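You operate a simulated robot arm through the tools that you are given. There is no shell and no other tool.

Carry out the task below with a simulated robot arm. There is one attempt and no reset: what you move stays moved.

## Task
Swap the blue amp head's long orange plug for the long yellow plug.
Fine: standby first, PLAY again last; lay the long orange plug on the amp bench; do not trip the head; leave the knobs and the long teal plug.

Only the result counts: the job must be done as asked and must still hold three seconds after the hand-in. Knocking over, shifting, dropping, spilling or breaking anything else fails it.

## Robot
A 6-joint arm with a two-finger gripper, fixed in place. Base frame: the origin is at the foot of the arm, x ahead of it, y to its left, z up. Readings come in mm, degrees, newtons and seconds.
Its first joint turns from -166.0 to 166.0 degrees. Payload 2.45 kg.
The tool frame sits at the grasp point between the pads (the TCP): z along the fingers, y along the line on which they close. The tips reach 20 mm beyond it. The gripper opens to 140 mm. The gripper's body begins 168 mm behind the TCP.
Orientation is told as [roll, pitch, yaw] about the base's x, y, z axes, in that order, counted from this pose: with the fingers straight down and closing along the base's y, the tool's x points along the base's -x, its y along +y and its z along -z.

## Interface
- The arm moves only by the tool move_arm. Its argument "series" is a list of rows, each an object (a shift or turn left out is 0, a gripper value left out holds the last) with "claw": the opening, from 0 (shut) to 1 (fully open); "slide": the shift along the base's x, y, z in mm, a list of three; "dr": the turn, a rotation vector about the base's x, y, z in rad, a list of three. In form: [{"claw": claw, "slide": [dx, dy, dz], "dr": [ax, ay, az]}, ...]. A call has 1 to 20 rows; each row is the pose to reach, as a shift and turn from the pose commanded when the call began. Each row takes 0.2 s and may step no farther than 50 mm and 8.6 degrees from the row before; otherwise, or with a gripper value out of range, the whole call is refused. Where a pose cannot be reached the arm comes as near as it can. A force on the tool above 40 N (or 10 N above the force at the start of the call, whichever is more), or a blocked arm, ends the call early, and 0.2 s more pass. Each finger travels about 45 mm/s and halts on what it meets, pressing with about 37 N; the grip force reading is that of the motor and also rises with nothing between the fingers. The clock runs only during rows and for 0.2 s after the last one: add rows that repeat a pose to give the fingers time. The reply holds the time, the measured pose of the TCP, the force on the tool along the base axes, the opening and the grip force, in the units named above and with some noise, with the torque about the TCP (base axes, N m) and any sound that the robot's microphone picked up.
- Cameras (640 x 400 px; columns grow to the right, rows downward): "scene" is fixed at [51.8, -501.1, 1398.9]; the picture's right is [0.87, -0.50, 0.00], its down [-0.15, -0.27, -0.95] and it looks along [0.48, 0.82, -0.31] (base axes); focal length 331 px, centre (320, 200). "wrist" rides on the gripper at [78, 11, -209] in the tool frame; the picture's right is [-0.14, 0.99, 0.00], its down [-0.92, -0.13, -0.37] and it looks along [-0.36, -0.05, 0.93] (tool axes); focal length 280 px, centre (320, 200). There is no depth. A picture from a camera that has moved, and an enlarged one, comes with that camera's place and axes in the base frame and with its lens.
- get_image(camera): a new picture of that camera. No time passes.
- inspect(camera, box): a new picture of the part [left, top, right, bottom] of that camera's present view, enlarged. No time passes.
- hand_in(): hands the job in; it is judged then, once.

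Nothing tells you positions but the pictures and the camera data. Unless the task says otherwise, let go and move clear before handing in.

The tools are called after "Call:" as a command line: name --argument value ..., lists and objects as JSON in quotes. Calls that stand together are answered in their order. move_arm: Moves the arm, as the interface text tells. Its arguments: {"type":"object","properties":{"series":{"type":"array","items":{"type":"object","properties":{"claw":{"type":"number"},"slide":{"type":"array","items":{"type":"number"}},"dr":{"type":"array","items":{"type":"number"}}}}}},"required":["series"]} The other tools are called the same way: get_image (camera) takes a picture; inspect (camera, box) takes an enlarged picture of a part of a camera's view; hand_in () hands the job in.

At the start:

```text
t: 0.0
position: [410.7, 774.8, 1087.8]
tcp_rot: [-0.1, -0.1, 0.0]
wrist_force: [0.1, -0.8, -0.5]
ft_torque: [-0.02, 0.0, 0.03]
grip_width: 140.0
finger_force: 0.0
```

scene: 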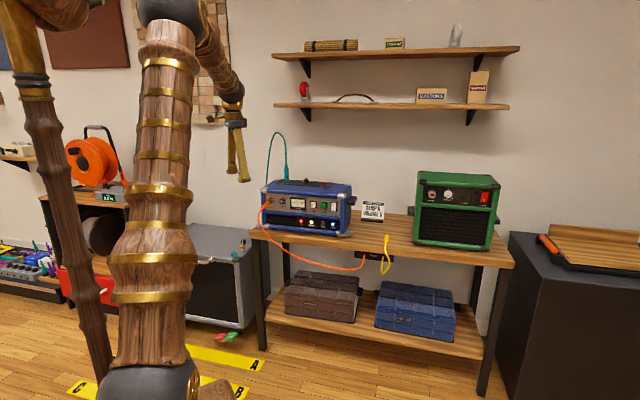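
wrist: 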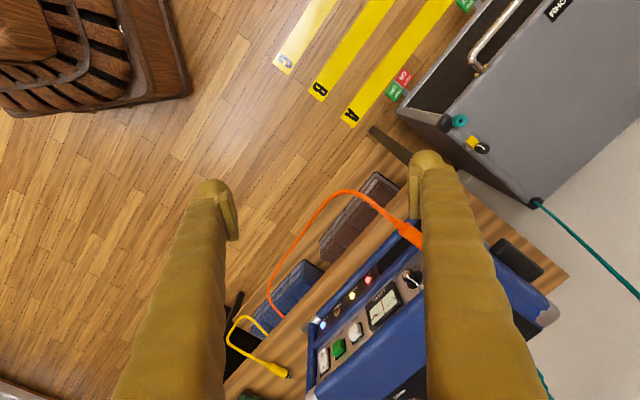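

I see a blue amp head on a bench with an orange cable plugged into its left front, a yellow cable lying at the bench edge, and a teal lead at the back. I'll zoom in for details first.

Call:
inspect --camera "scene" --box '[240, 160, 420, 280]'

Call:
inspect --camera "scene" --box '[255, 175, 360, 240]'

Call:
inspect --camera "scene" --box '[340, 190, 420, 280]'

Call:
inspect --camera "wrist" --box '[200, 180, 560, 400]'

```text
3.33 times, centred on (330, 220) of scene
camera zoom: at [51.8, -501.1, 1398.9], right [0.87, -0.5, 0.0], down [-0.15, -0.27, -0.95], along [0.48, 0.82, -0.31], focal length 1105 px, centre (287, 133)
```

zoom: 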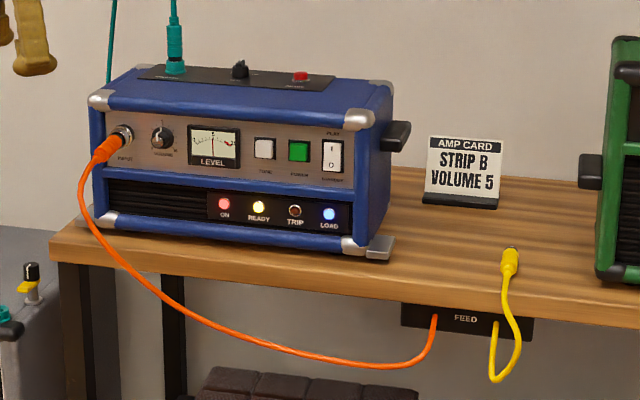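

```text
6.10 times, centred on (308, 208) of scene
camera zoom: at [51.8, -501.1, 1398.9], right [0.87, -0.5, 0.0], down [-0.15, -0.27, -0.95], along [0.48, 0.82, -0.31], focal length 2020 px, centre (396, 154)
```

zoom: 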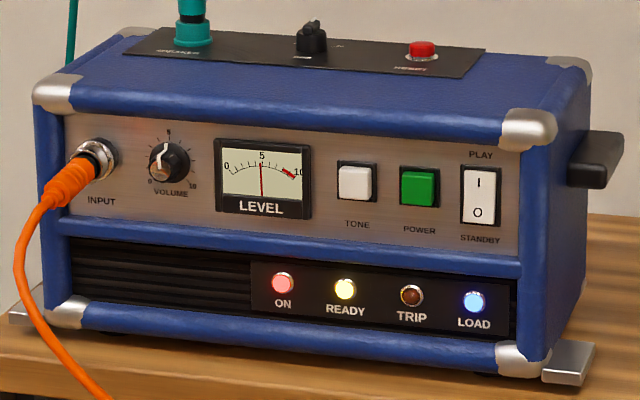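

```text
4.44 times, centred on (380, 235) of scene
camera zoom: at [51.8, -501.1, 1398.9], right [0.87, -0.5, 0.0], down [-0.15, -0.27, -0.95], along [0.48, 0.82, -0.31], focal length 1473 px, centre (53, 44)
```

zoom: 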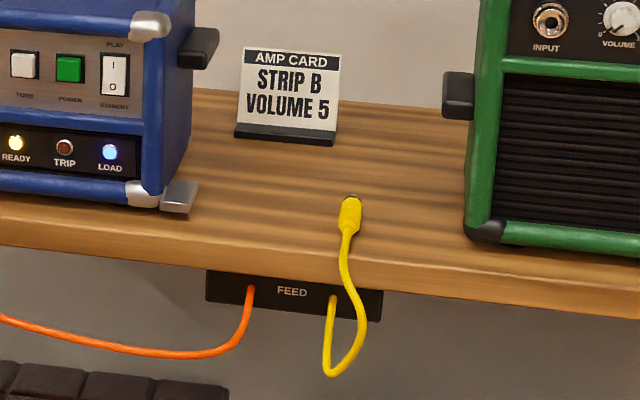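

```text
1.78 times, centred on (380, 290) of wrist
camera zoom: at [333.6, 784.7, 1296.4], right [0.14, 0.99, 0.0], down [0.92, -0.13, 0.37], along [0.36, -0.05, -0.93], focal length 498 px, centre (213, 40)
```

zoom: 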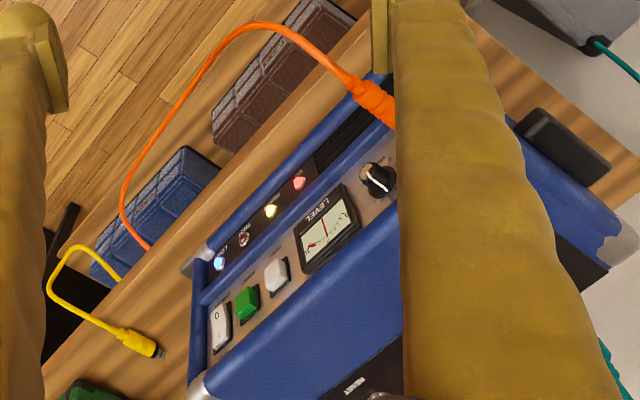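

The amp's front panel faces the arm's base squarely, at about 45° yaw. I triangulated the rocker at about (832, 723, 894), the input jack at about (616, 940, 898), and the yellow plug lying on the bench near (1030, 570, 750), parallel to the jack axis. I'll yaw the tool 45° while well clear, then tilt it forward.

Call:
move_arm --series '[{"dr": [0, 0, 0.13]}, {"dr": [0, 0, 0.26]}, {"dr": [0, 0, 0.39]}, {"dr": [0, 0, 0.52]}, {"dr": [0, 0, 0.65]}, {"dr": [0, 0, 0.7854]}, {"dr": [0, 0, 0.7854]}]'

```text
t: 1.6
position: [410.3, 774.8, 1087.9]
tcp_rot: [0.0, 0.1, 45.0]
wrist_force: [0.1, 0.4, -0.3]
ft_torque: [-0.01, 0.0, 0.0]
grip_width: 139.8
finger_force: 0.0
```

The yaw is set. Next I'll tilt the tool 45° forward, close the fingers, and move to the middle in front of the amp.

Call:
move_arm --series '[{"claw": 0, "dr": [0.0926, -0.0926, 0], "slide": [20, -20, 0]}, {"claw": 0, "dr": [0.185, -0.185, 0], "slide": [40, -40, 0]}, {"claw": 0, "dr": [0.2777, -0.2777, 0], "slide": [60, -60, 0]}, {"claw": 0, "dr": [0.37, -0.37, 0], "slide": [80, -80, 0]}, {"claw": 0, "dr": [0.4628, -0.4628, 0], "slide": [100, -100, 0]}, {"claw": 0, "dr": [0.5554, -0.5554, 0], "slide": [120, -120, 0]}, {"claw": 0, "dr": [0.5554, -0.5554, 0], "slide": [120, -120, 0]}, {"claw": 0, "dr": [0.5554, -0.5554, 0], "slide": [120, -120, 0]}]'

Call:
get_image --camera "wrist"

Call:
get_image --camera "scene"

```text
t: 3.4
position: [529.4, 653.2, 1086.7]
tcp_rot: [0.1, -45.0, 44.9]
wrist_force: [-0.4, -0.4, -0.6]
ft_torque: [0.01, 0.0, 0.03]
grip_width: 0.0
finger_force: 16.3
```

```text
taken
camera wrist: at [380.2, 517.7, 1179.5], right [-0.63, 0.77, 0.1], down [0.37, 0.19, 0.91], along [0.68, 0.61, -0.4], focal length 280 px, centre (320, 200)
```

wrist: 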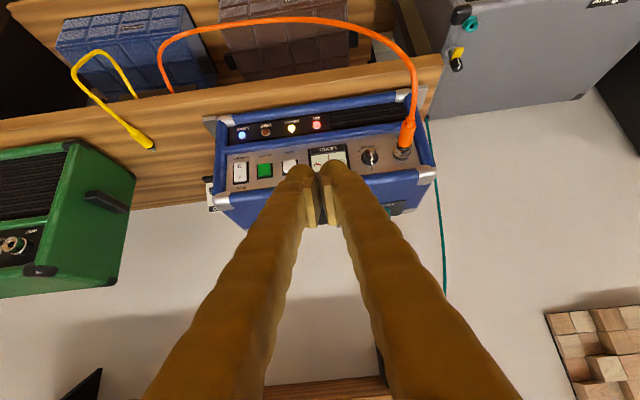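

```text
taken
```

scene: 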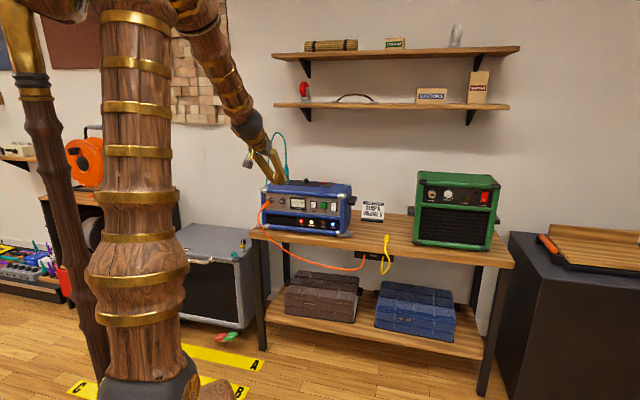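

The tool is now at 45° tilt with the panel in view, upside down. I'll zoom in to measure the jack, rocker and yellow plug precisely.

Call:
inspect --camera "wrist" --box '[340, 60, 460, 220]'

Call:
inspect --camera "wrist" --box '[200, 90, 350, 220]'

Call:
inspect --camera "wrist" --box '[50, 40, 220, 170]'

Call:
inspect --camera "scene" --box '[255, 175, 360, 240]'

```text
2.50 times, centred on (400, 140) of wrist
camera zoom: at [380.2, 517.7, 1179.5], right [-0.63, 0.77, 0.1], down [0.37, 0.19, 0.91], along [0.68, 0.61, -0.4], focal length 701 px, centre (120, 350)
```

zoom: 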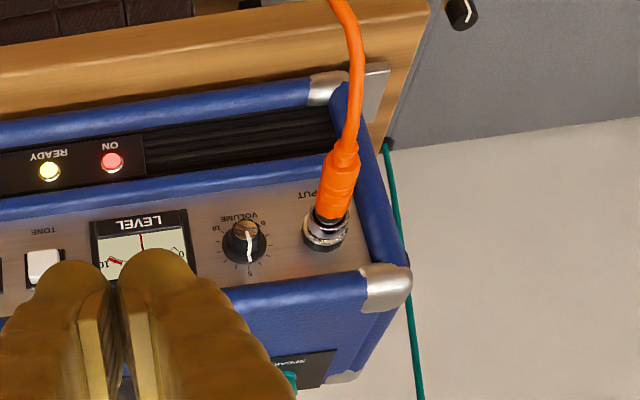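

```text
3.08 times, centred on (275, 155) of wrist
camera zoom: at [380.2, 517.7, 1179.5], right [-0.63, 0.77, 0.1], down [0.37, 0.19, 0.91], along [0.68, 0.61, -0.4], focal length 863 px, centre (458, 338)
```

zoom: 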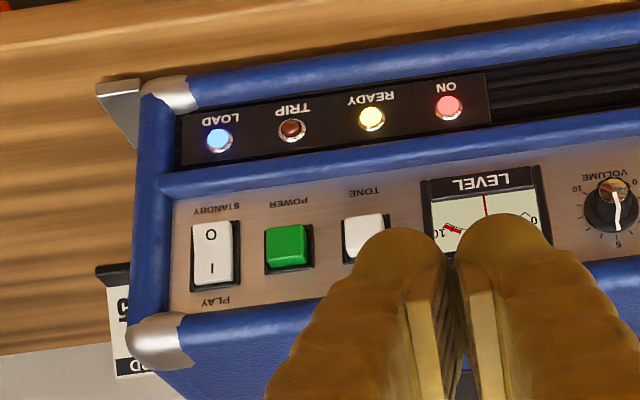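

```text
3.08 times, centred on (135, 105) of wrist
camera zoom: at [380.2, 517.7, 1179.5], right [-0.63, 0.77, 0.1], down [0.37, 0.19, 0.91], along [0.68, 0.61, -0.4], focal length 863 px, centre (889, 492)
```

zoom: 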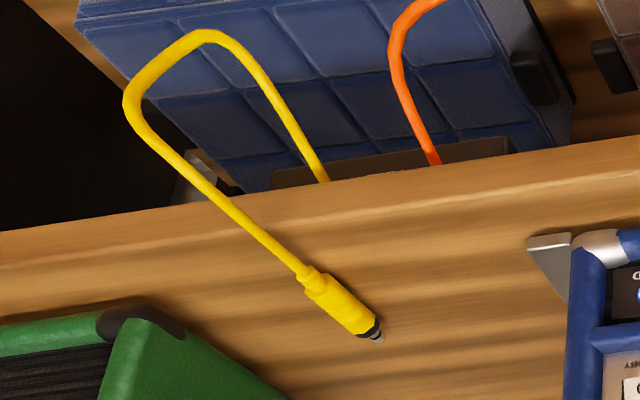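

```text
6.10 times, centred on (308, 208) of scene
camera zoom: at [51.8, -501.1, 1398.9], right [0.87, -0.5, 0.0], down [-0.15, -0.27, -0.95], along [0.48, 0.82, -0.31], focal length 2020 px, centre (396, 154)
```

zoom: 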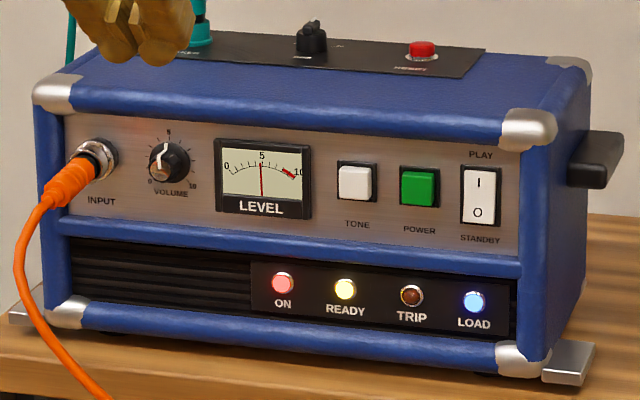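

The rocker estimate from this view agrees with the first one: (832, 722, 895), O at the bottom, PLAY at the top. I'll bring the closed fingertips in front of the O half, stopping about 40 mm short.

Call:
move_arm --series '[{"slide": [31.7, 2.6, -25.4]}, {"slide": [63.4, 5.2, -50.9]}, {"slide": [95, 7.8, -76.4]}, {"slide": [126.7, 10.4, -101.8]}, {"slide": [158.4, 12.9, -127.3]}, {"slide": [190, 15.5, -152.8]}, {"slide": [221.7, 18.1, -178.2]}, {"slide": [253.4, 20.7, -203.7]}, {"slide": [253.4, 20.7, -203.7]}]'

Call:
get_image --camera "wrist"

Call:
inspect --camera "scene" --box '[255, 175, 360, 240]'

```text
t: 5.4
position: [728.5, 673.6, 881.8]
tcp_rot: [0.0, -39.7, 42.9]
wrist_force: [0.3, 0.7, -0.6]
ft_torque: [0.01, 0.03, 0.01]
grip_width: 0.0
finger_force: 29.6
out of reach, approached as far as the arm can: row 5, 6, 7, 8
```

```text
taken
camera wrist: at [579.4, 550.1, 991.9], right [-0.6, 0.8, 0.09], down [0.43, 0.23, 0.87], along [0.68, 0.56, -0.48], focal length 280 px, centre (320, 200)
```

wrist: 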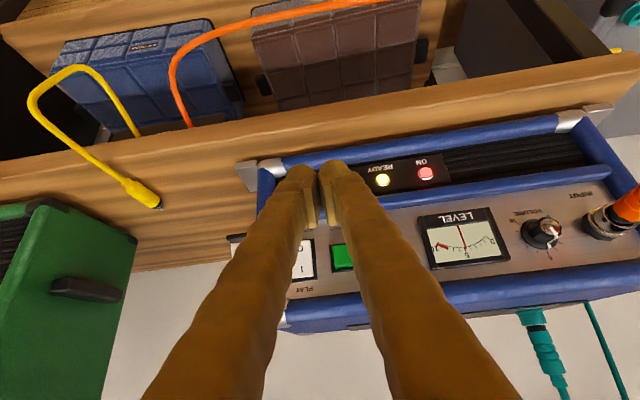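

```text
6.10 times, centred on (308, 208) of scene
camera zoom: at [51.8, -501.1, 1398.9], right [0.87, -0.5, 0.0], down [-0.15, -0.27, -0.95], along [0.48, 0.82, -0.31], focal length 2020 px, centre (396, 154)
```

zoom: 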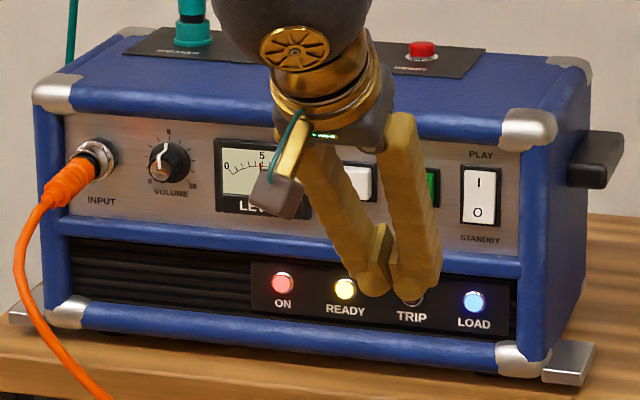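

The arm hit a reach limit on that move, so I'll check its posture before choosing a different approach.

Call:
get_image --camera "scene"

```text
taken
```

scene: 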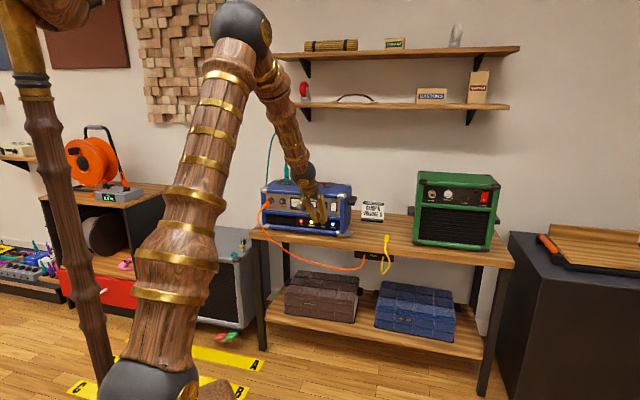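

The wrist is nearly straight here: the forearm and tool are colinear, which is probably a singularity rather than true lack of reach. I'll back off and see how the controller re-references the pose.

Call:
move_arm --series '[{"slide": [-25, -25, 25]}, {"slide": [-50, -50, 50]}, {"slide": [-75, -75, 75]}, {"slide": [-100, -100, 100]}, {"slide": [-100, -100, 100]}]'

```text
t: 6.6
position: [683.3, 574.4, 982.6]
tcp_rot: [0.0, -45.0, 45.0]
wrist_force: [0.3, 1.1, 0.0]
ft_torque: [-0.01, -0.02, 0.0]
grip_width: 0.3
finger_force: 29.5
out of reach, approached as far as the arm can: row 1
```

Poses are referenced to the commanded target, not the measured one. I'll move to the symmetric plane (azimuth 45°) and try tilting the tool flatter, to see whether the wrist can cross through straight.

Call:
move_arm --series '[{"slide": [-18, 18, 0]}, {"slide": [-36, 36, 0]}, {"slide": [-54.5, 54.5, 0]}, {"slide": [-54.5, 54.5, 0], "dr": [0.0926, -0.0926, 0]}, {"slide": [-54.5, 54.5, 0], "dr": [0.1851, -0.1851, 0]}, {"slide": [-54.5, 54.5, 0], "dr": [0.1851, -0.1851, 0]}]'

Call:
get_image --camera "scene"

```text
t: 8.0
position: [628.7, 629.9, 983.4]
tcp_rot: [0.1, -60.0, 45.1]
wrist_force: [-0.5, -0.2, -0.6]
ft_torque: [0.02, -0.03, -0.03]
grip_width: 0.0
finger_force: 29.0
```

```text
taken
```

scene: 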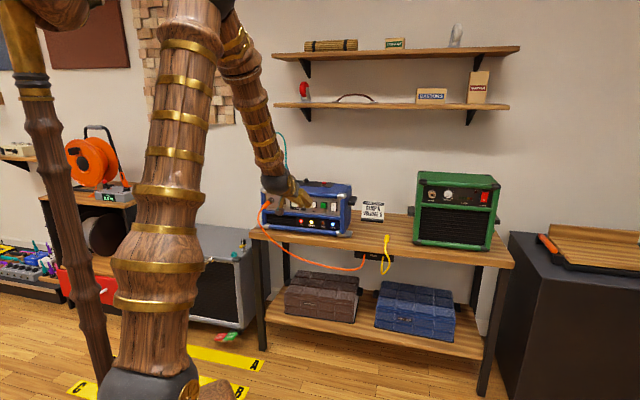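

The wrist crossed straight without trouble, and the tool is now 30° below horizontal. Next I'll extend toward the rocker, stopping about 30 mm short of the O half.

Call:
move_arm --series '[{"slide": [32.4, 10.5, -21.3]}, {"slide": [64.7, 20.9, -42.6]}, {"slide": [97.1, 31.4, -64]}, {"slide": [129.4, 41.8, -85.3]}, {"slide": [161.8, 52.3, -106.6]}, {"slide": [161.8, 52.3, -106.6]}]'

Call:
get_image --camera "wrist"

Call:
inspect --camera "scene" --box '[255, 175, 360, 240]'

```text
t: 9.4
position: [792.3, 681.7, 876.5]
tcp_rot: [0.0, -59.9, 45.0]
wrist_force: [-0.3, 0.1, -0.1]
ft_torque: [-0.01, 0.02, 0.03]
grip_width: 0.1
finger_force: 29.2
```

```text
taken
camera wrist: at [629.8, 533.8, 913.1], right [-0.65, 0.75, 0.12], down [0.19, 0.01, 0.98], along [0.73, 0.66, -0.15], focal length 280 px, centre (320, 200)
```

wrist: 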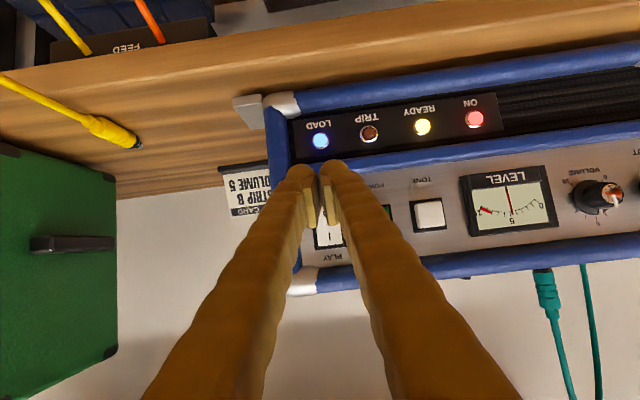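

```text
6.10 times, centred on (308, 208) of scene
camera zoom: at [51.8, -501.1, 1398.9], right [0.87, -0.5, 0.0], down [-0.15, -0.27, -0.95], along [0.48, 0.82, -0.31], focal length 2020 px, centre (396, 154)
```

zoom: 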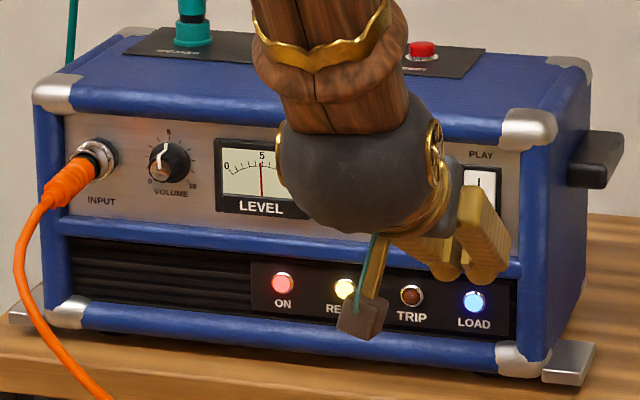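

The fingertip edge lines up with the O half of the rocker. I'll press forward in small steps.

Call:
move_arm --series '[{"slide": [7, 7, 0]}, {"slide": [12, 12, 0]}, {"slide": [15, 15, 0]}, {"slide": [17, 17, 0]}, {"slide": [19, 19, 0]}, {"slide": [21, 21, 0]}, {"slide": [22.5, 22.5, 0]}]'

Call:
inspect --camera "scene" --box '[255, 175, 360, 240]'

```text
t: 11.0
position: [813.4, 705.0, 877.9]
tcp_rot: [0.1, -60.1, 45.0]
wrist_force: [-3.9, -4.5, 0.9]
ft_torque: [0.05, -0.05, -0.02]
grip_width: 6.0
finger_force: 29.9
```

```text
6.10 times, centred on (308, 208) of scene
camera zoom: at [51.8, -501.1, 1398.9], right [0.87, -0.5, 0.0], down [-0.15, -0.27, -0.95], along [0.48, 0.82, -0.31], focal length 2020 px, centre (396, 154)
```

zoom: 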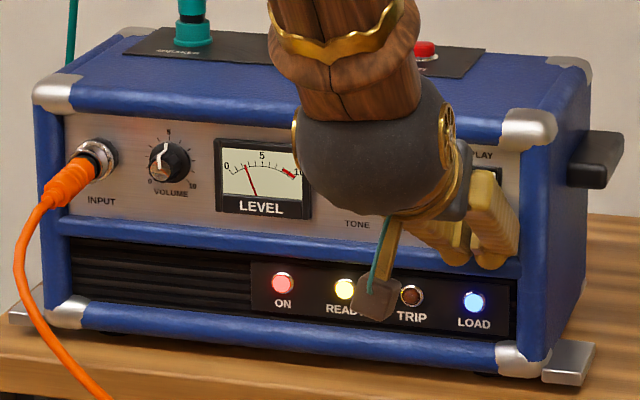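

There's about 6 N of contact and the meter has dropped, but I want to be sure the rocker latched. I'll press slightly farther.

Call:
move_arm --series '[{"slide": [1.5, 1.5, 0]}, {"slide": [3, 3, 0]}, {"slide": [4, 4, 0]}, {"slide": [4, 4, 0]}]'

Call:
inspect --camera "scene" --box '[255, 175, 360, 240]'

Call:
inspect --camera "wrist" --box '[240, 80, 560, 280]'

```text
t: 12.0
position: [818.9, 707.6, 876.5]
tcp_rot: [0.1, -60.0, 45.1]
wrist_force: [-9.3, -11.1, 0.8]
ft_torque: [0.08, -0.04, 0.05]
grip_width: 6.1
finger_force: 28.8
```

```text
6.10 times, centred on (308, 208) of scene
camera zoom: at [51.8, -501.1, 1398.9], right [0.87, -0.5, 0.0], down [-0.15, -0.27, -0.95], along [0.48, 0.82, -0.31], focal length 2020 px, centre (396, 154)
```

zoom: 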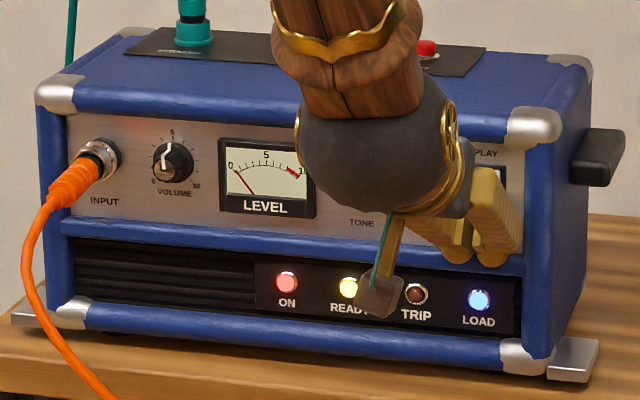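

```text
2.00 times, centred on (400, 180) of wrist
camera zoom: at [655.7, 559.7, 913.7], right [-0.65, 0.75, 0.12], down [0.19, 0.01, 0.98], along [0.73, 0.66, -0.15], focal length 561 px, centre (160, 240)
```

zoom: 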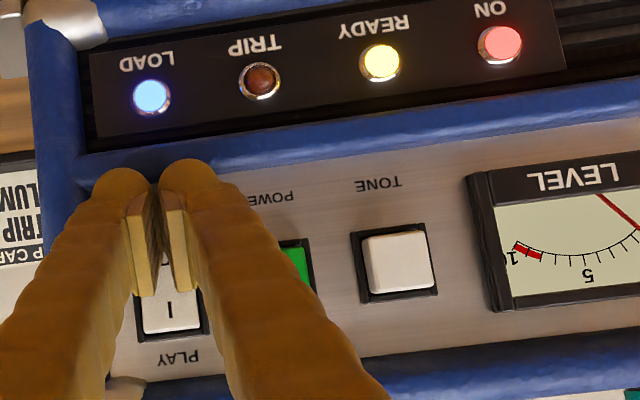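

The meter is at zero, so the amp is on standby. The amp seems to have shifted a few pixels under the press, so I'll back off and check.

Call:
move_arm --series '[{"slide": [-5, -5, 0]}, {"slide": [-20, -20, 0]}, {"slide": [-40, -40, 0]}, {"slide": [-60, -60, 10]}, {"slide": [-80, -80, 20]}, {"slide": [-80, -80, 20]}]'

Call:
inspect --camera "scene" --box '[255, 175, 360, 240]'

Call:
get_image --camera "wrist"

Call:
inspect --camera "scene" --box '[240, 160, 420, 280]'

```text
t: 13.4
position: [737.4, 627.7, 896.8]
tcp_rot: [0.0, -60.0, 45.0]
wrist_force: [-1.0, -0.1, 0.1]
ft_torque: [0.0, -0.01, 0.02]
grip_width: 0.0
finger_force: 29.1
```

```text
6.10 times, centred on (308, 208) of scene
camera zoom: at [51.8, -501.1, 1398.9], right [0.87, -0.5, 0.0], down [-0.15, -0.27, -0.95], along [0.48, 0.82, -0.31], focal length 2020 px, centre (396, 154)
```

zoom: 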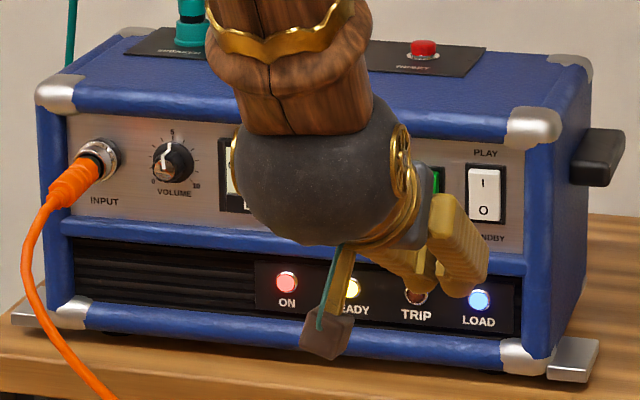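

```text
taken
camera wrist: at [575.2, 479.5, 933.1], right [-0.65, 0.75, 0.12], down [0.19, 0.01, 0.98], along [0.73, 0.66, -0.15], focal length 280 px, centre (320, 200)
```

wrist: 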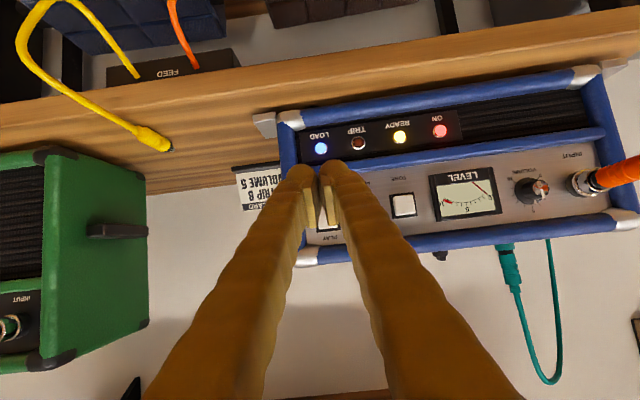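

```text
3.33 times, centred on (330, 220) of scene
camera zoom: at [51.8, -501.1, 1398.9], right [0.87, -0.5, 0.0], down [-0.15, -0.27, -0.95], along [0.48, 0.82, -0.31], focal length 1105 px, centre (287, 133)
```

zoom: 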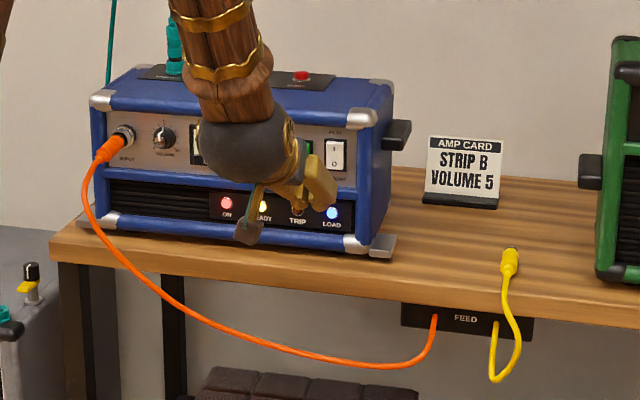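

The amp slid back roughly 5 mm under that second press, so I'll be gentler from here. Now I'll open the fingers partway and move above and in front of the jack to look at the orange plug and its cable.

Call:
move_arm --series '[{"claw": 0.5, "slide": [-30, 0, 30]}, {"claw": 0.5, "slide": [-60, 10, 60]}, {"claw": 0.5, "slide": [-95, 40, 85]}, {"claw": 0.5, "slide": [-130, 70, 100]}, {"claw": 0.5, "slide": [-165, 100, 100]}, {"claw": 0.5, "slide": [-200, 135, 100]}, {"claw": 0.5, "slide": [-235, 165, 100]}, {"claw": 0.5, "slide": [-262, 171, 100]}, {"claw": 0.5, "slide": [-262, 171, 100]}]'

Call:
get_image --camera "wrist"

Call:
inspect --camera "scene" --box '[240, 160, 420, 280]'

```text
refused: row 3 steps farther than a row can; nothing moved
```

```text
taken
camera wrist: at [575.2, 479.5, 933.1], right [-0.65, 0.75, 0.12], down [0.19, 0.01, 0.98], along [0.73, 0.66, -0.15], focal length 280 px, centre (320, 200)
```

wrist: 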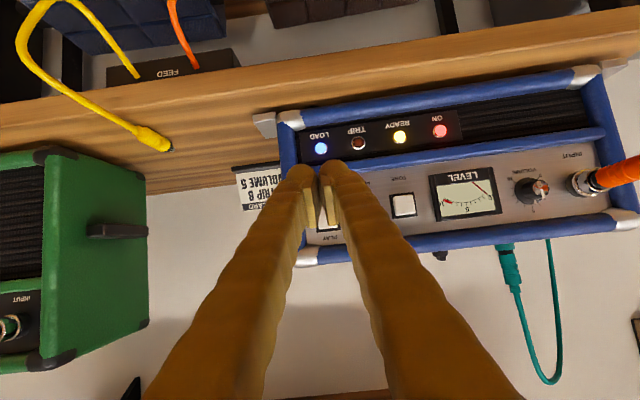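

```text
3.33 times, centred on (330, 220) of scene
camera zoom: at [51.8, -501.1, 1398.9], right [0.87, -0.5, 0.0], down [-0.15, -0.27, -0.95], along [0.48, 0.82, -0.31], focal length 1105 px, centre (287, 133)
```

zoom: 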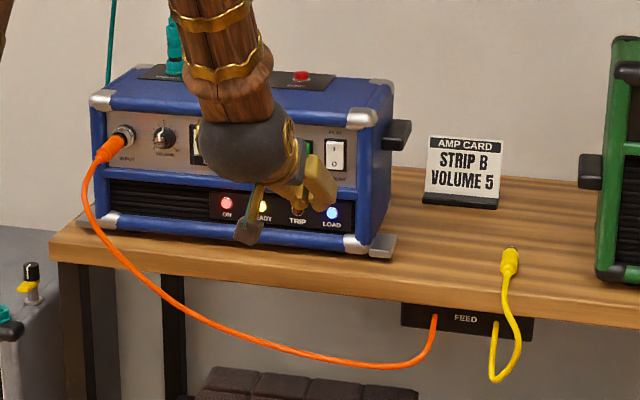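

One row was too long, so nothing moved. I'll resend the same motion with smaller, even steps.

Call:
move_arm --series '[{"claw": 0.5, "slide": [-32.7, 10, 20]}, {"claw": 0.5, "slide": [-65.5, 30, 40]}, {"claw": 0.5, "slide": [-98, 52, 58]}, {"claw": 0.5, "slide": [-131, 75, 75]}, {"claw": 0.5, "slide": [-164, 98, 90]}, {"claw": 0.5, "slide": [-197, 122, 100]}, {"claw": 0.5, "slide": [-230, 147, 100]}, {"claw": 0.5, "slide": [-262, 171, 100]}, {"claw": 0.5, "slide": [-262, 171, 100]}]'

Call:
get_image --camera "wrist"

Call:
inspect --camera "scene" --box '[240, 160, 420, 280]'

```text
t: 15.4
position: [475.5, 799.6, 999.4]
tcp_rot: [0.1, -59.9, 44.9]
wrist_force: [0.5, 0.3, 0.7]
ft_torque: [-0.03, 0.02, -0.02]
grip_width: 69.7
finger_force: 0.0
```

```text
taken
camera wrist: at [312.9, 650.6, 1035.4], right [-0.65, 0.75, 0.12], down [0.19, 0.01, 0.98], along [0.73, 0.66, -0.15], focal length 280 px, centre (320, 200)
```

wrist: 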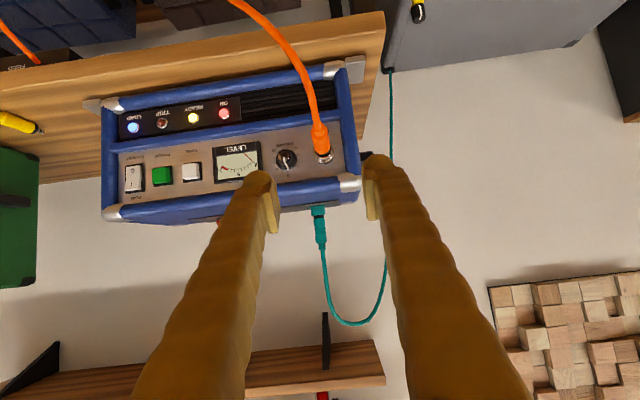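

```text
3.33 times, centred on (330, 220) of scene
camera zoom: at [51.8, -501.1, 1398.9], right [0.87, -0.5, 0.0], down [-0.15, -0.27, -0.95], along [0.48, 0.82, -0.31], focal length 1105 px, centre (287, 133)
```

zoom: 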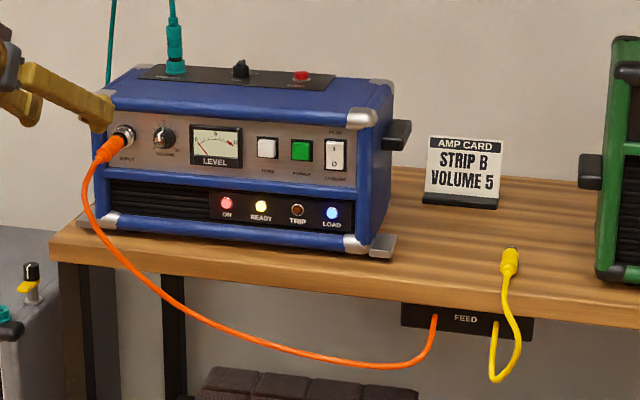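

The view of the jack is clear now. I'll zoom in to measure the plug body, socket and cable.

Call:
inspect --camera "wrist" --box '[270, 60, 370, 200]'

Call:
inspect --camera "scene" --box '[255, 185, 305, 225]'

Call:
inspect --camera "wrist" --box '[90, 80, 270, 230]'

```text
2.86 times, centred on (320, 130) of wrist
camera zoom: at [312.9, 650.6, 1035.4], right [-0.65, 0.75, 0.12], down [0.19, 0.01, 0.98], along [0.73, 0.66, -0.15], focal length 801 px, centre (320, 400)
```

zoom: 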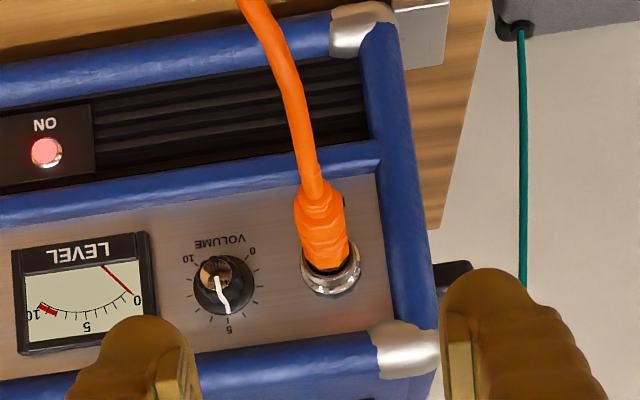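

```text
10.00 times, centred on (280, 205) of scene
camera zoom: at [51.8, -501.1, 1398.9], right [0.87, -0.5, 0.0], down [-0.15, -0.27, -0.95], along [0.48, 0.82, -0.31], focal length 3314 px, centre (720, 150)
```

zoom: 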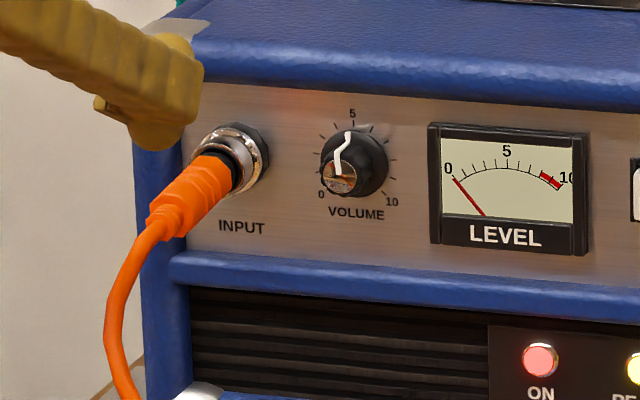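

```text
2.67 times, centred on (180, 155) of wrist
camera zoom: at [312.9, 650.6, 1035.4], right [-0.65, 0.75, 0.12], down [0.19, 0.01, 0.98], along [0.73, 0.66, -0.15], focal length 748 px, centre (693, 320)
```

zoom: 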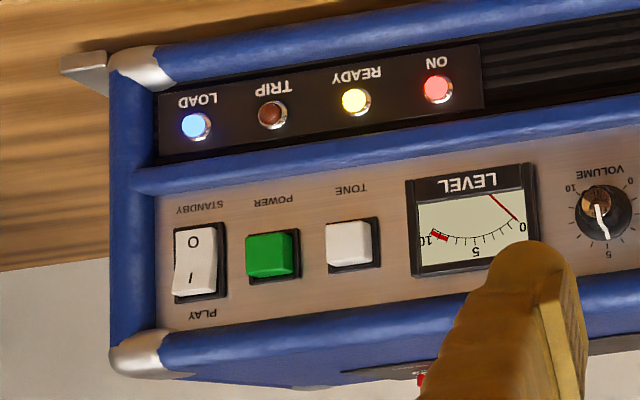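

Standby is confirmed: the meter reads 0 and O is pressed. The orange plug axis is roughly horizontal at lateral offset w ≈ -231, z ≈ 900, with the body about 30–70 mm out from the panel. I'll narrow the opening and go to a pre-grasp pose.

Call:
move_arm --series '[{"claw": 0.32, "slide": [23, 24.2, -22.1]}, {"claw": 0.32, "slide": [46, 48.3, -44.3]}, {"claw": 0.32, "slide": [69, 72.5, -66.4]}, {"claw": 0.32, "slide": [69, 72.5, -66.4]}, {"claw": 0.32, "slide": [69, 72.5, -66.4]}]'

Call:
get_image --camera "wrist"

Call:
inspect --camera "scene" --box '[255, 185, 305, 225]'

```text
t: 16.6
position: [544.9, 873.0, 932.0]
tcp_rot: [0.0, -60.0, 45.1]
wrist_force: [0.1, 0.1, 0.6]
ft_torque: [0.01, -0.02, -0.01]
grip_width: 44.8
finger_force: 0.1
```

```text
taken
camera wrist: at [382.8, 724.6, 968.2], right [-0.65, 0.75, 0.12], down [0.19, 0.01, 0.98], along [0.73, 0.66, -0.15], focal length 280 px, centre (320, 200)
```

wrist: 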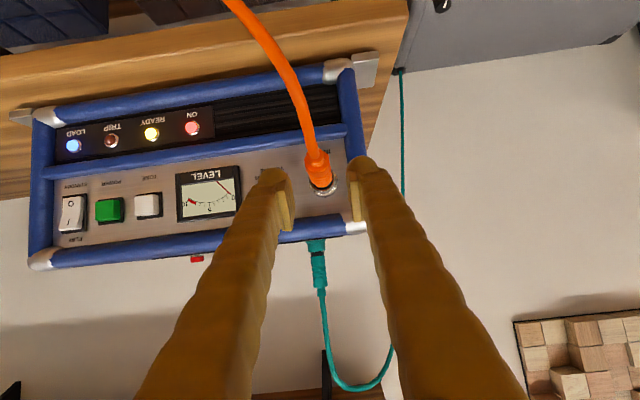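

```text
10.00 times, centred on (280, 205) of scene
camera zoom: at [51.8, -501.1, 1398.9], right [0.87, -0.5, 0.0], down [-0.15, -0.27, -0.95], along [0.48, 0.82, -0.31], focal length 3314 px, centre (720, 150)
```

zoom: 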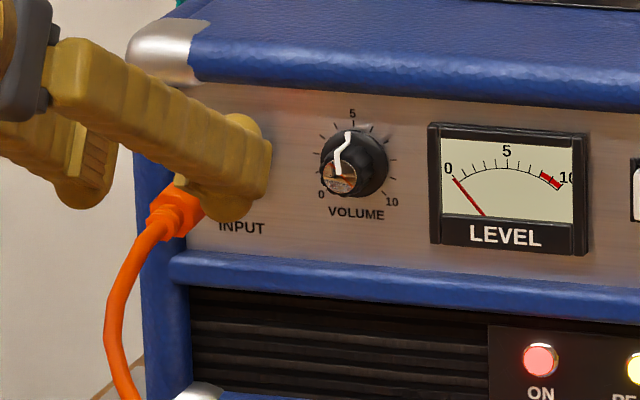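

Call:
inspect --camera "wrist" --box '[270, 120, 370, 220]'

```text
4.00 times, centred on (320, 170) of wrist
camera zoom: at [382.8, 724.6, 968.2], right [-0.65, 0.75, 0.12], down [0.19, 0.01, 0.98], along [0.73, 0.66, -0.15], focal length 1122 px, centre (320, 320)
```

zoom: 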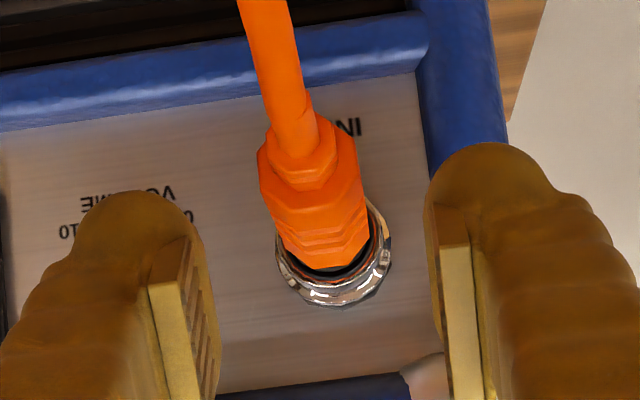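

The plug body centre is about s=1052, w=-230, z=897, between the fingers. I'll slide down along the tool direction so the fingers straddle the body.

Call:
move_arm --series '[{"slide": [9, 8.5, -8.6]}, {"slide": [18, 17, -17.2]}, {"slide": [27, 25.4, -25.9]}, {"slide": [36, 33.9, -34.5]}, {"slide": [36, 33.9, -34.5]}]'

Call:
get_image --camera "wrist"

Call:
inspect --camera "scene" --box '[255, 185, 305, 225]'

Call:
inspect --camera "wrist" --box '[270, 120, 370, 220]'

```text
t: 17.8
position: [579.7, 906.8, 896.4]
tcp_rot: [0.1, -60.0, 45.0]
wrist_force: [0.4, -0.5, 1.2]
ft_torque: [0.02, -0.01, 0.0]
grip_width: 44.6
finger_force: 0.0
```

```text
taken
camera wrist: at [418.6, 757.6, 933.3], right [-0.65, 0.75, 0.12], down [0.19, 0.01, 0.98], along [0.73, 0.66, -0.15], focal length 280 px, centre (320, 200)
```

wrist: 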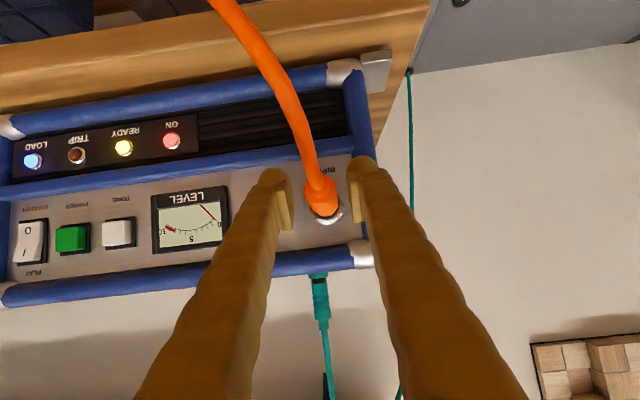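

```text
10.00 times, centred on (280, 205) of scene
camera zoom: at [51.8, -501.1, 1398.9], right [0.87, -0.5, 0.0], down [-0.15, -0.27, -0.95], along [0.48, 0.82, -0.31], focal length 3314 px, centre (720, 150)
```

zoom: 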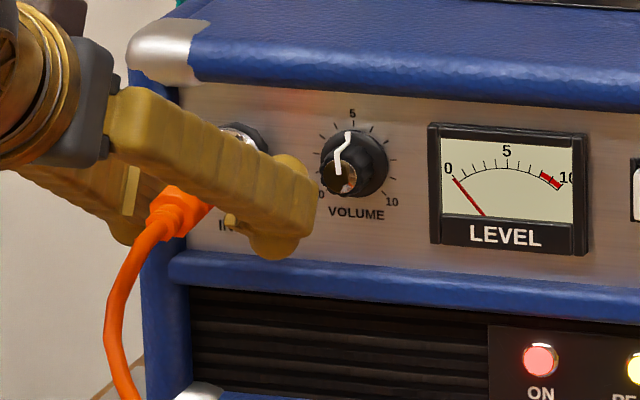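

```text
4.00 times, centred on (320, 170) of wrist
camera zoom: at [418.6, 757.6, 933.3], right [-0.65, 0.75, 0.12], down [0.19, 0.01, 0.98], along [0.73, 0.66, -0.15], focal length 1122 px, centre (320, 320)
```

zoom: 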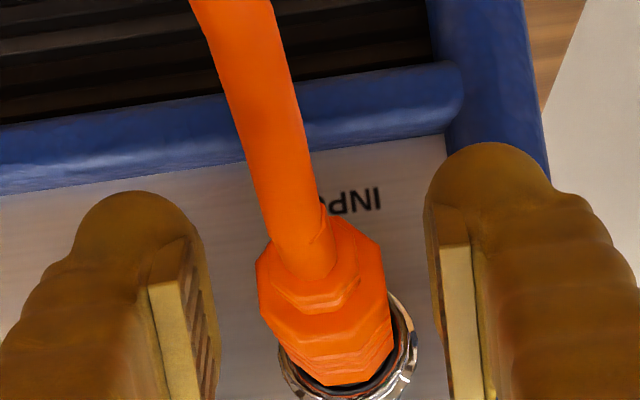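

The TCP sits on the plug axis and the fingers are evenly spaced around it. Closing the grip now.

Call:
move_arm --series '[{"claw": 0}, {"claw": 0}, {"claw": 0}, {"claw": 0}]'

Call:
inspect --camera "wrist" --box '[270, 120, 370, 220]'

Call:
inspect --camera "scene" --box '[255, 175, 360, 240]'

```text
t: 18.8
position: [579.8, 906.7, 897.4]
tcp_rot: [0.0, -60.0, 45.1]
wrist_force: [-10.9, 9.4, -1.2]
ft_torque: [-0.12, -0.01, 0.48]
grip_width: 20.4
finger_force: 36.3
```

```text
4.00 times, centred on (320, 170) of wrist
camera zoom: at [417.9, 757.9, 933.1], right [-0.65, 0.75, 0.12], down [0.19, 0.01, 0.98], along [0.73, 0.66, -0.15], focal length 1122 px, centre (320, 320)
```

zoom: 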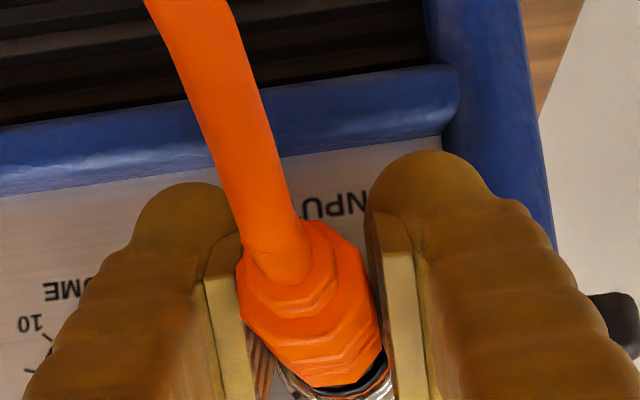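

```text
6.10 times, centred on (308, 208) of scene
camera zoom: at [51.8, -501.1, 1398.9], right [0.87, -0.5, 0.0], down [-0.15, -0.27, -0.95], along [0.48, 0.82, -0.31], focal length 2020 px, centre (396, 154)
```

zoom: 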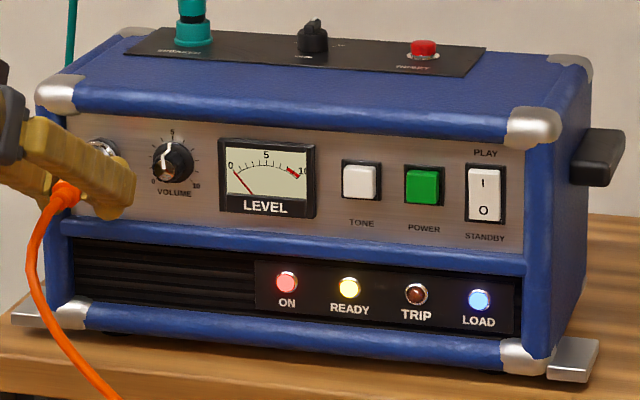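

The plug is held with a 20.4 mm grip, with about 14 N of side load. I'll relieve that by shifting slightly to the left before pulling.

Call:
move_arm --series '[{"slide": [-0.7, 0.7, 0]}, {"slide": [-1.2, 1.2, 0]}]'

```text
t: 19.4
position: [579.7, 906.5, 896.5]
tcp_rot: [0.0, -60.0, 45.0]
wrist_force: [-6.2, -2.7, 0.0]
ft_torque: [0.0, 0.01, 0.1]
grip_width: 20.4
finger_force: 37.0
```

The side load is nearly gone. I'll pull straight out along the jack axis in small steps and watch the amp.

Call:
move_arm --series '[{"slide": [-2, -2, 0]}, {"slide": [-4, -4, 0]}, {"slide": [-6, -6, 0]}, {"slide": [-8, -8, 0]}]'

Call:
inspect --camera "scene" --box '[255, 175, 360, 240]'

Call:
inspect --camera "wrist" --box '[270, 120, 370, 220]'

```text
t: 20.4
position: [572.2, 898.6, 897.5]
tcp_rot: [0.0, -60.0, 45.1]
wrist_force: [-0.1, 0.3, 0.1]
ft_torque: [0.01, 0.0, 0.03]
grip_width: 20.5
finger_force: 37.1
```

```text
6.10 times, centred on (308, 208) of scene
camera zoom: at [51.8, -501.1, 1398.9], right [0.87, -0.5, 0.0], down [-0.15, -0.27, -0.95], along [0.48, 0.82, -0.31], focal length 2020 px, centre (396, 154)
```

zoom: 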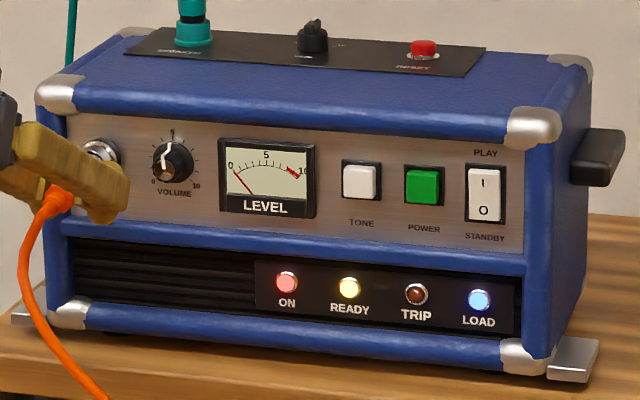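

```text
4.00 times, centred on (320, 170) of wrist
camera zoom: at [409.5, 750.5, 933.0], right [-0.65, 0.75, 0.12], down [0.19, 0.01, 0.98], along [0.73, 0.66, -0.15], focal length 1122 px, centre (320, 320)
```

zoom: 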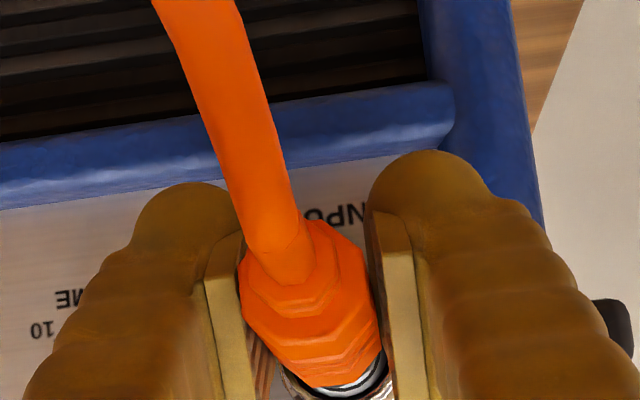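

The plug is free, with near-zero force and no amp movement. I'll draw it out further and confirm it has cleared the socket.

Call:
move_arm --series '[{"slide": [-5, -5, 0]}, {"slide": [-12, -12, 0]}, {"slide": [-22, -22, 0]}, {"slide": [-36, -36, 0]}, {"slide": [-50, -50, 0]}, {"slide": [-65, -65, 0]}, {"slide": [-65, -65, 0]}]'

Call:
get_image --camera "wrist"

Call:
inspect --camera "scene" --box '[240, 160, 420, 280]'

Call:
inspect --camera "scene" --box '[255, 175, 360, 240]'

```text
t: 22.0
position: [507.2, 834.9, 896.4]
tcp_rot: [0.0, -60.0, 45.0]
wrist_force: [-0.4, -0.5, 0.5]
ft_torque: [0.02, 0.0, -0.02]
grip_width: 20.6
finger_force: 37.0
```

```text
taken
camera wrist: at [344.4, 685.2, 933.3], right [-0.65, 0.75, 0.12], down [0.19, 0.01, 0.98], along [0.73, 0.66, -0.15], focal length 280 px, centre (320, 200)
```

wrist: 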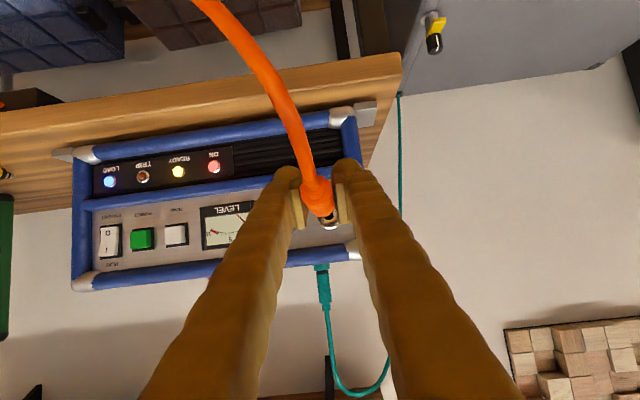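

```text
3.33 times, centred on (330, 220) of scene
camera zoom: at [51.8, -501.1, 1398.9], right [0.87, -0.5, 0.0], down [-0.15, -0.27, -0.95], along [0.48, 0.82, -0.31], focal length 1105 px, centre (287, 133)
```

zoom: 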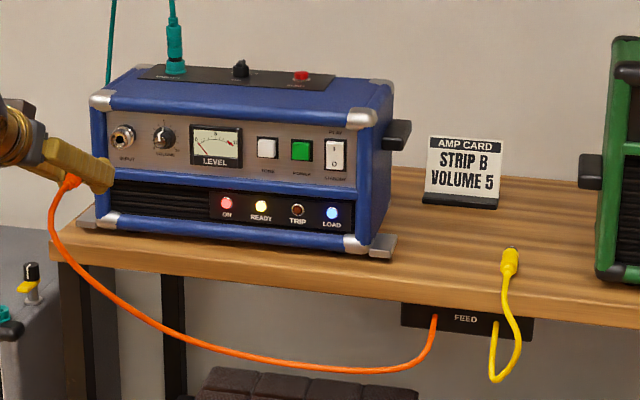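

```text
6.10 times, centred on (308, 208) of scene
camera zoom: at [51.8, -501.1, 1398.9], right [0.87, -0.5, 0.0], down [-0.15, -0.27, -0.95], along [0.48, 0.82, -0.31], focal length 2020 px, centre (396, 154)
```

zoom: 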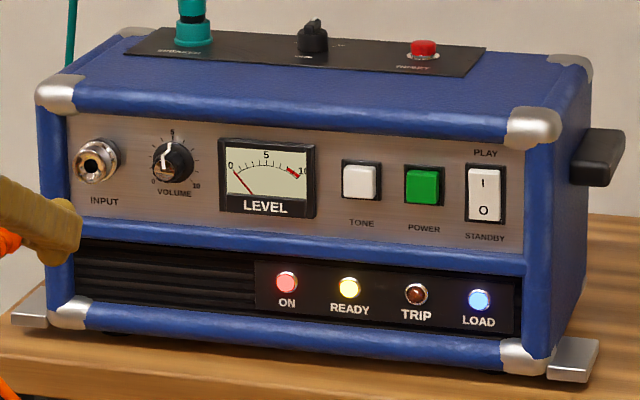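

The orange plug is out, TRIP stays dark, and the amp hasn't moved. I'll zoom in on the held plug and the empty socket to record geometry.

Call:
inspect --camera "wrist" --box '[270, 140, 370, 240]'

Call:
inspect --camera "scene" --box '[255, 185, 305, 225]'

```text
4.00 times, centred on (320, 190) of wrist
camera zoom: at [344.4, 685.2, 933.3], right [-0.65, 0.75, 0.12], down [0.19, 0.01, 0.98], along [0.73, 0.66, -0.15], focal length 1122 px, centre (320, 240)
```

zoom: 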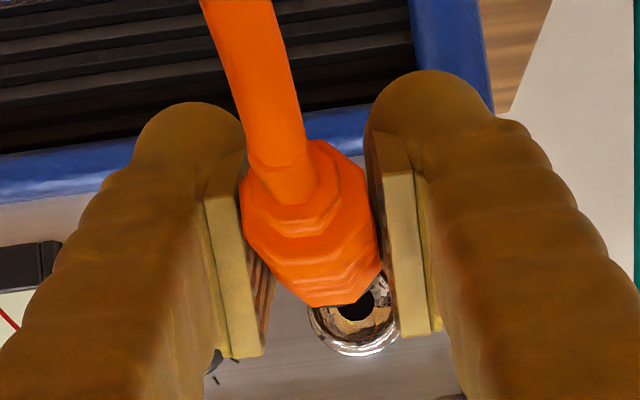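

```text
10.00 times, centred on (280, 205) of scene
camera zoom: at [51.8, -501.1, 1398.9], right [0.87, -0.5, 0.0], down [-0.15, -0.27, -0.95], along [0.48, 0.82, -0.31], focal length 3314 px, centre (720, 150)
```

zoom: 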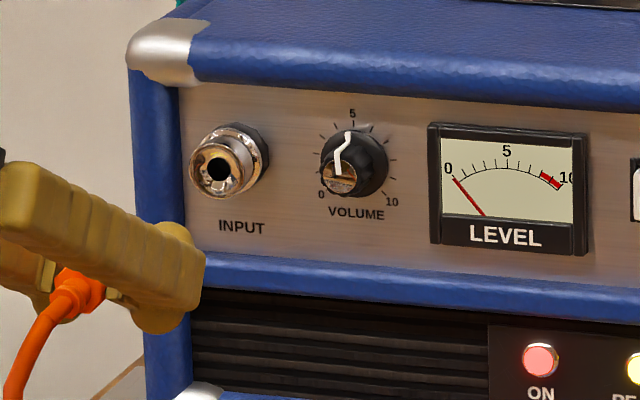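

Socket mouth is at about s=1077, w=-232, z=900. Now I'll carry the orange plug sideways, in front of the amp, to the free bench area between the amp and the yellow plug.

Call:
move_arm --series '[{"slide": [-10, -25, 0]}, {"slide": [15, -50, 0]}, {"slide": [45, -80, 0]}, {"slide": [75, -110, 0]}, {"slide": [105, -140, 0]}, {"slide": [135, -170, 0]}, {"slide": [165, -200, 0]}, {"slide": [195, -230, 0]}, {"slide": [225, -260, 0]}, {"slide": [255, -290, 0]}, {"slide": [285, -315, 0]}, {"slide": [315, -337, 0]}, {"slide": [315, -337, 0]}]'

Call:
get_image --camera "wrist"

Call:
get_image --camera "scene"

```text
t: 24.8
position: [821.7, 496.1, 897.3]
tcp_rot: [0.1, -59.9, 45.0]
wrist_force: [0.4, -0.1, 0.4]
ft_torque: [0.0, -0.02, -0.01]
grip_width: 20.3
finger_force: 37.1
```

```text
taken
camera wrist: at [659.9, 347.9, 933.2], right [-0.65, 0.75, 0.12], down [0.19, 0.01, 0.98], along [0.73, 0.66, -0.15], focal length 280 px, centre (320, 200)
```

wrist: 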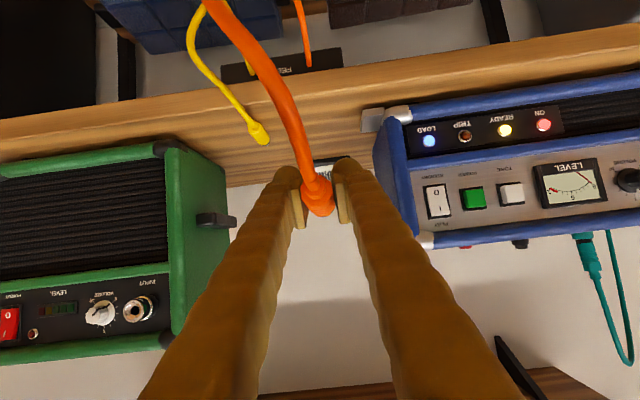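

```text
taken
```

scene: 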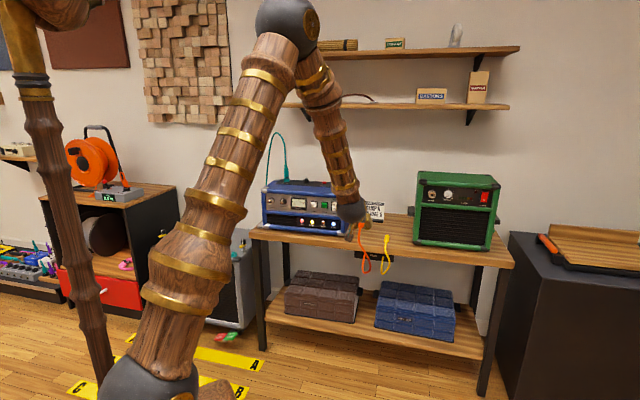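

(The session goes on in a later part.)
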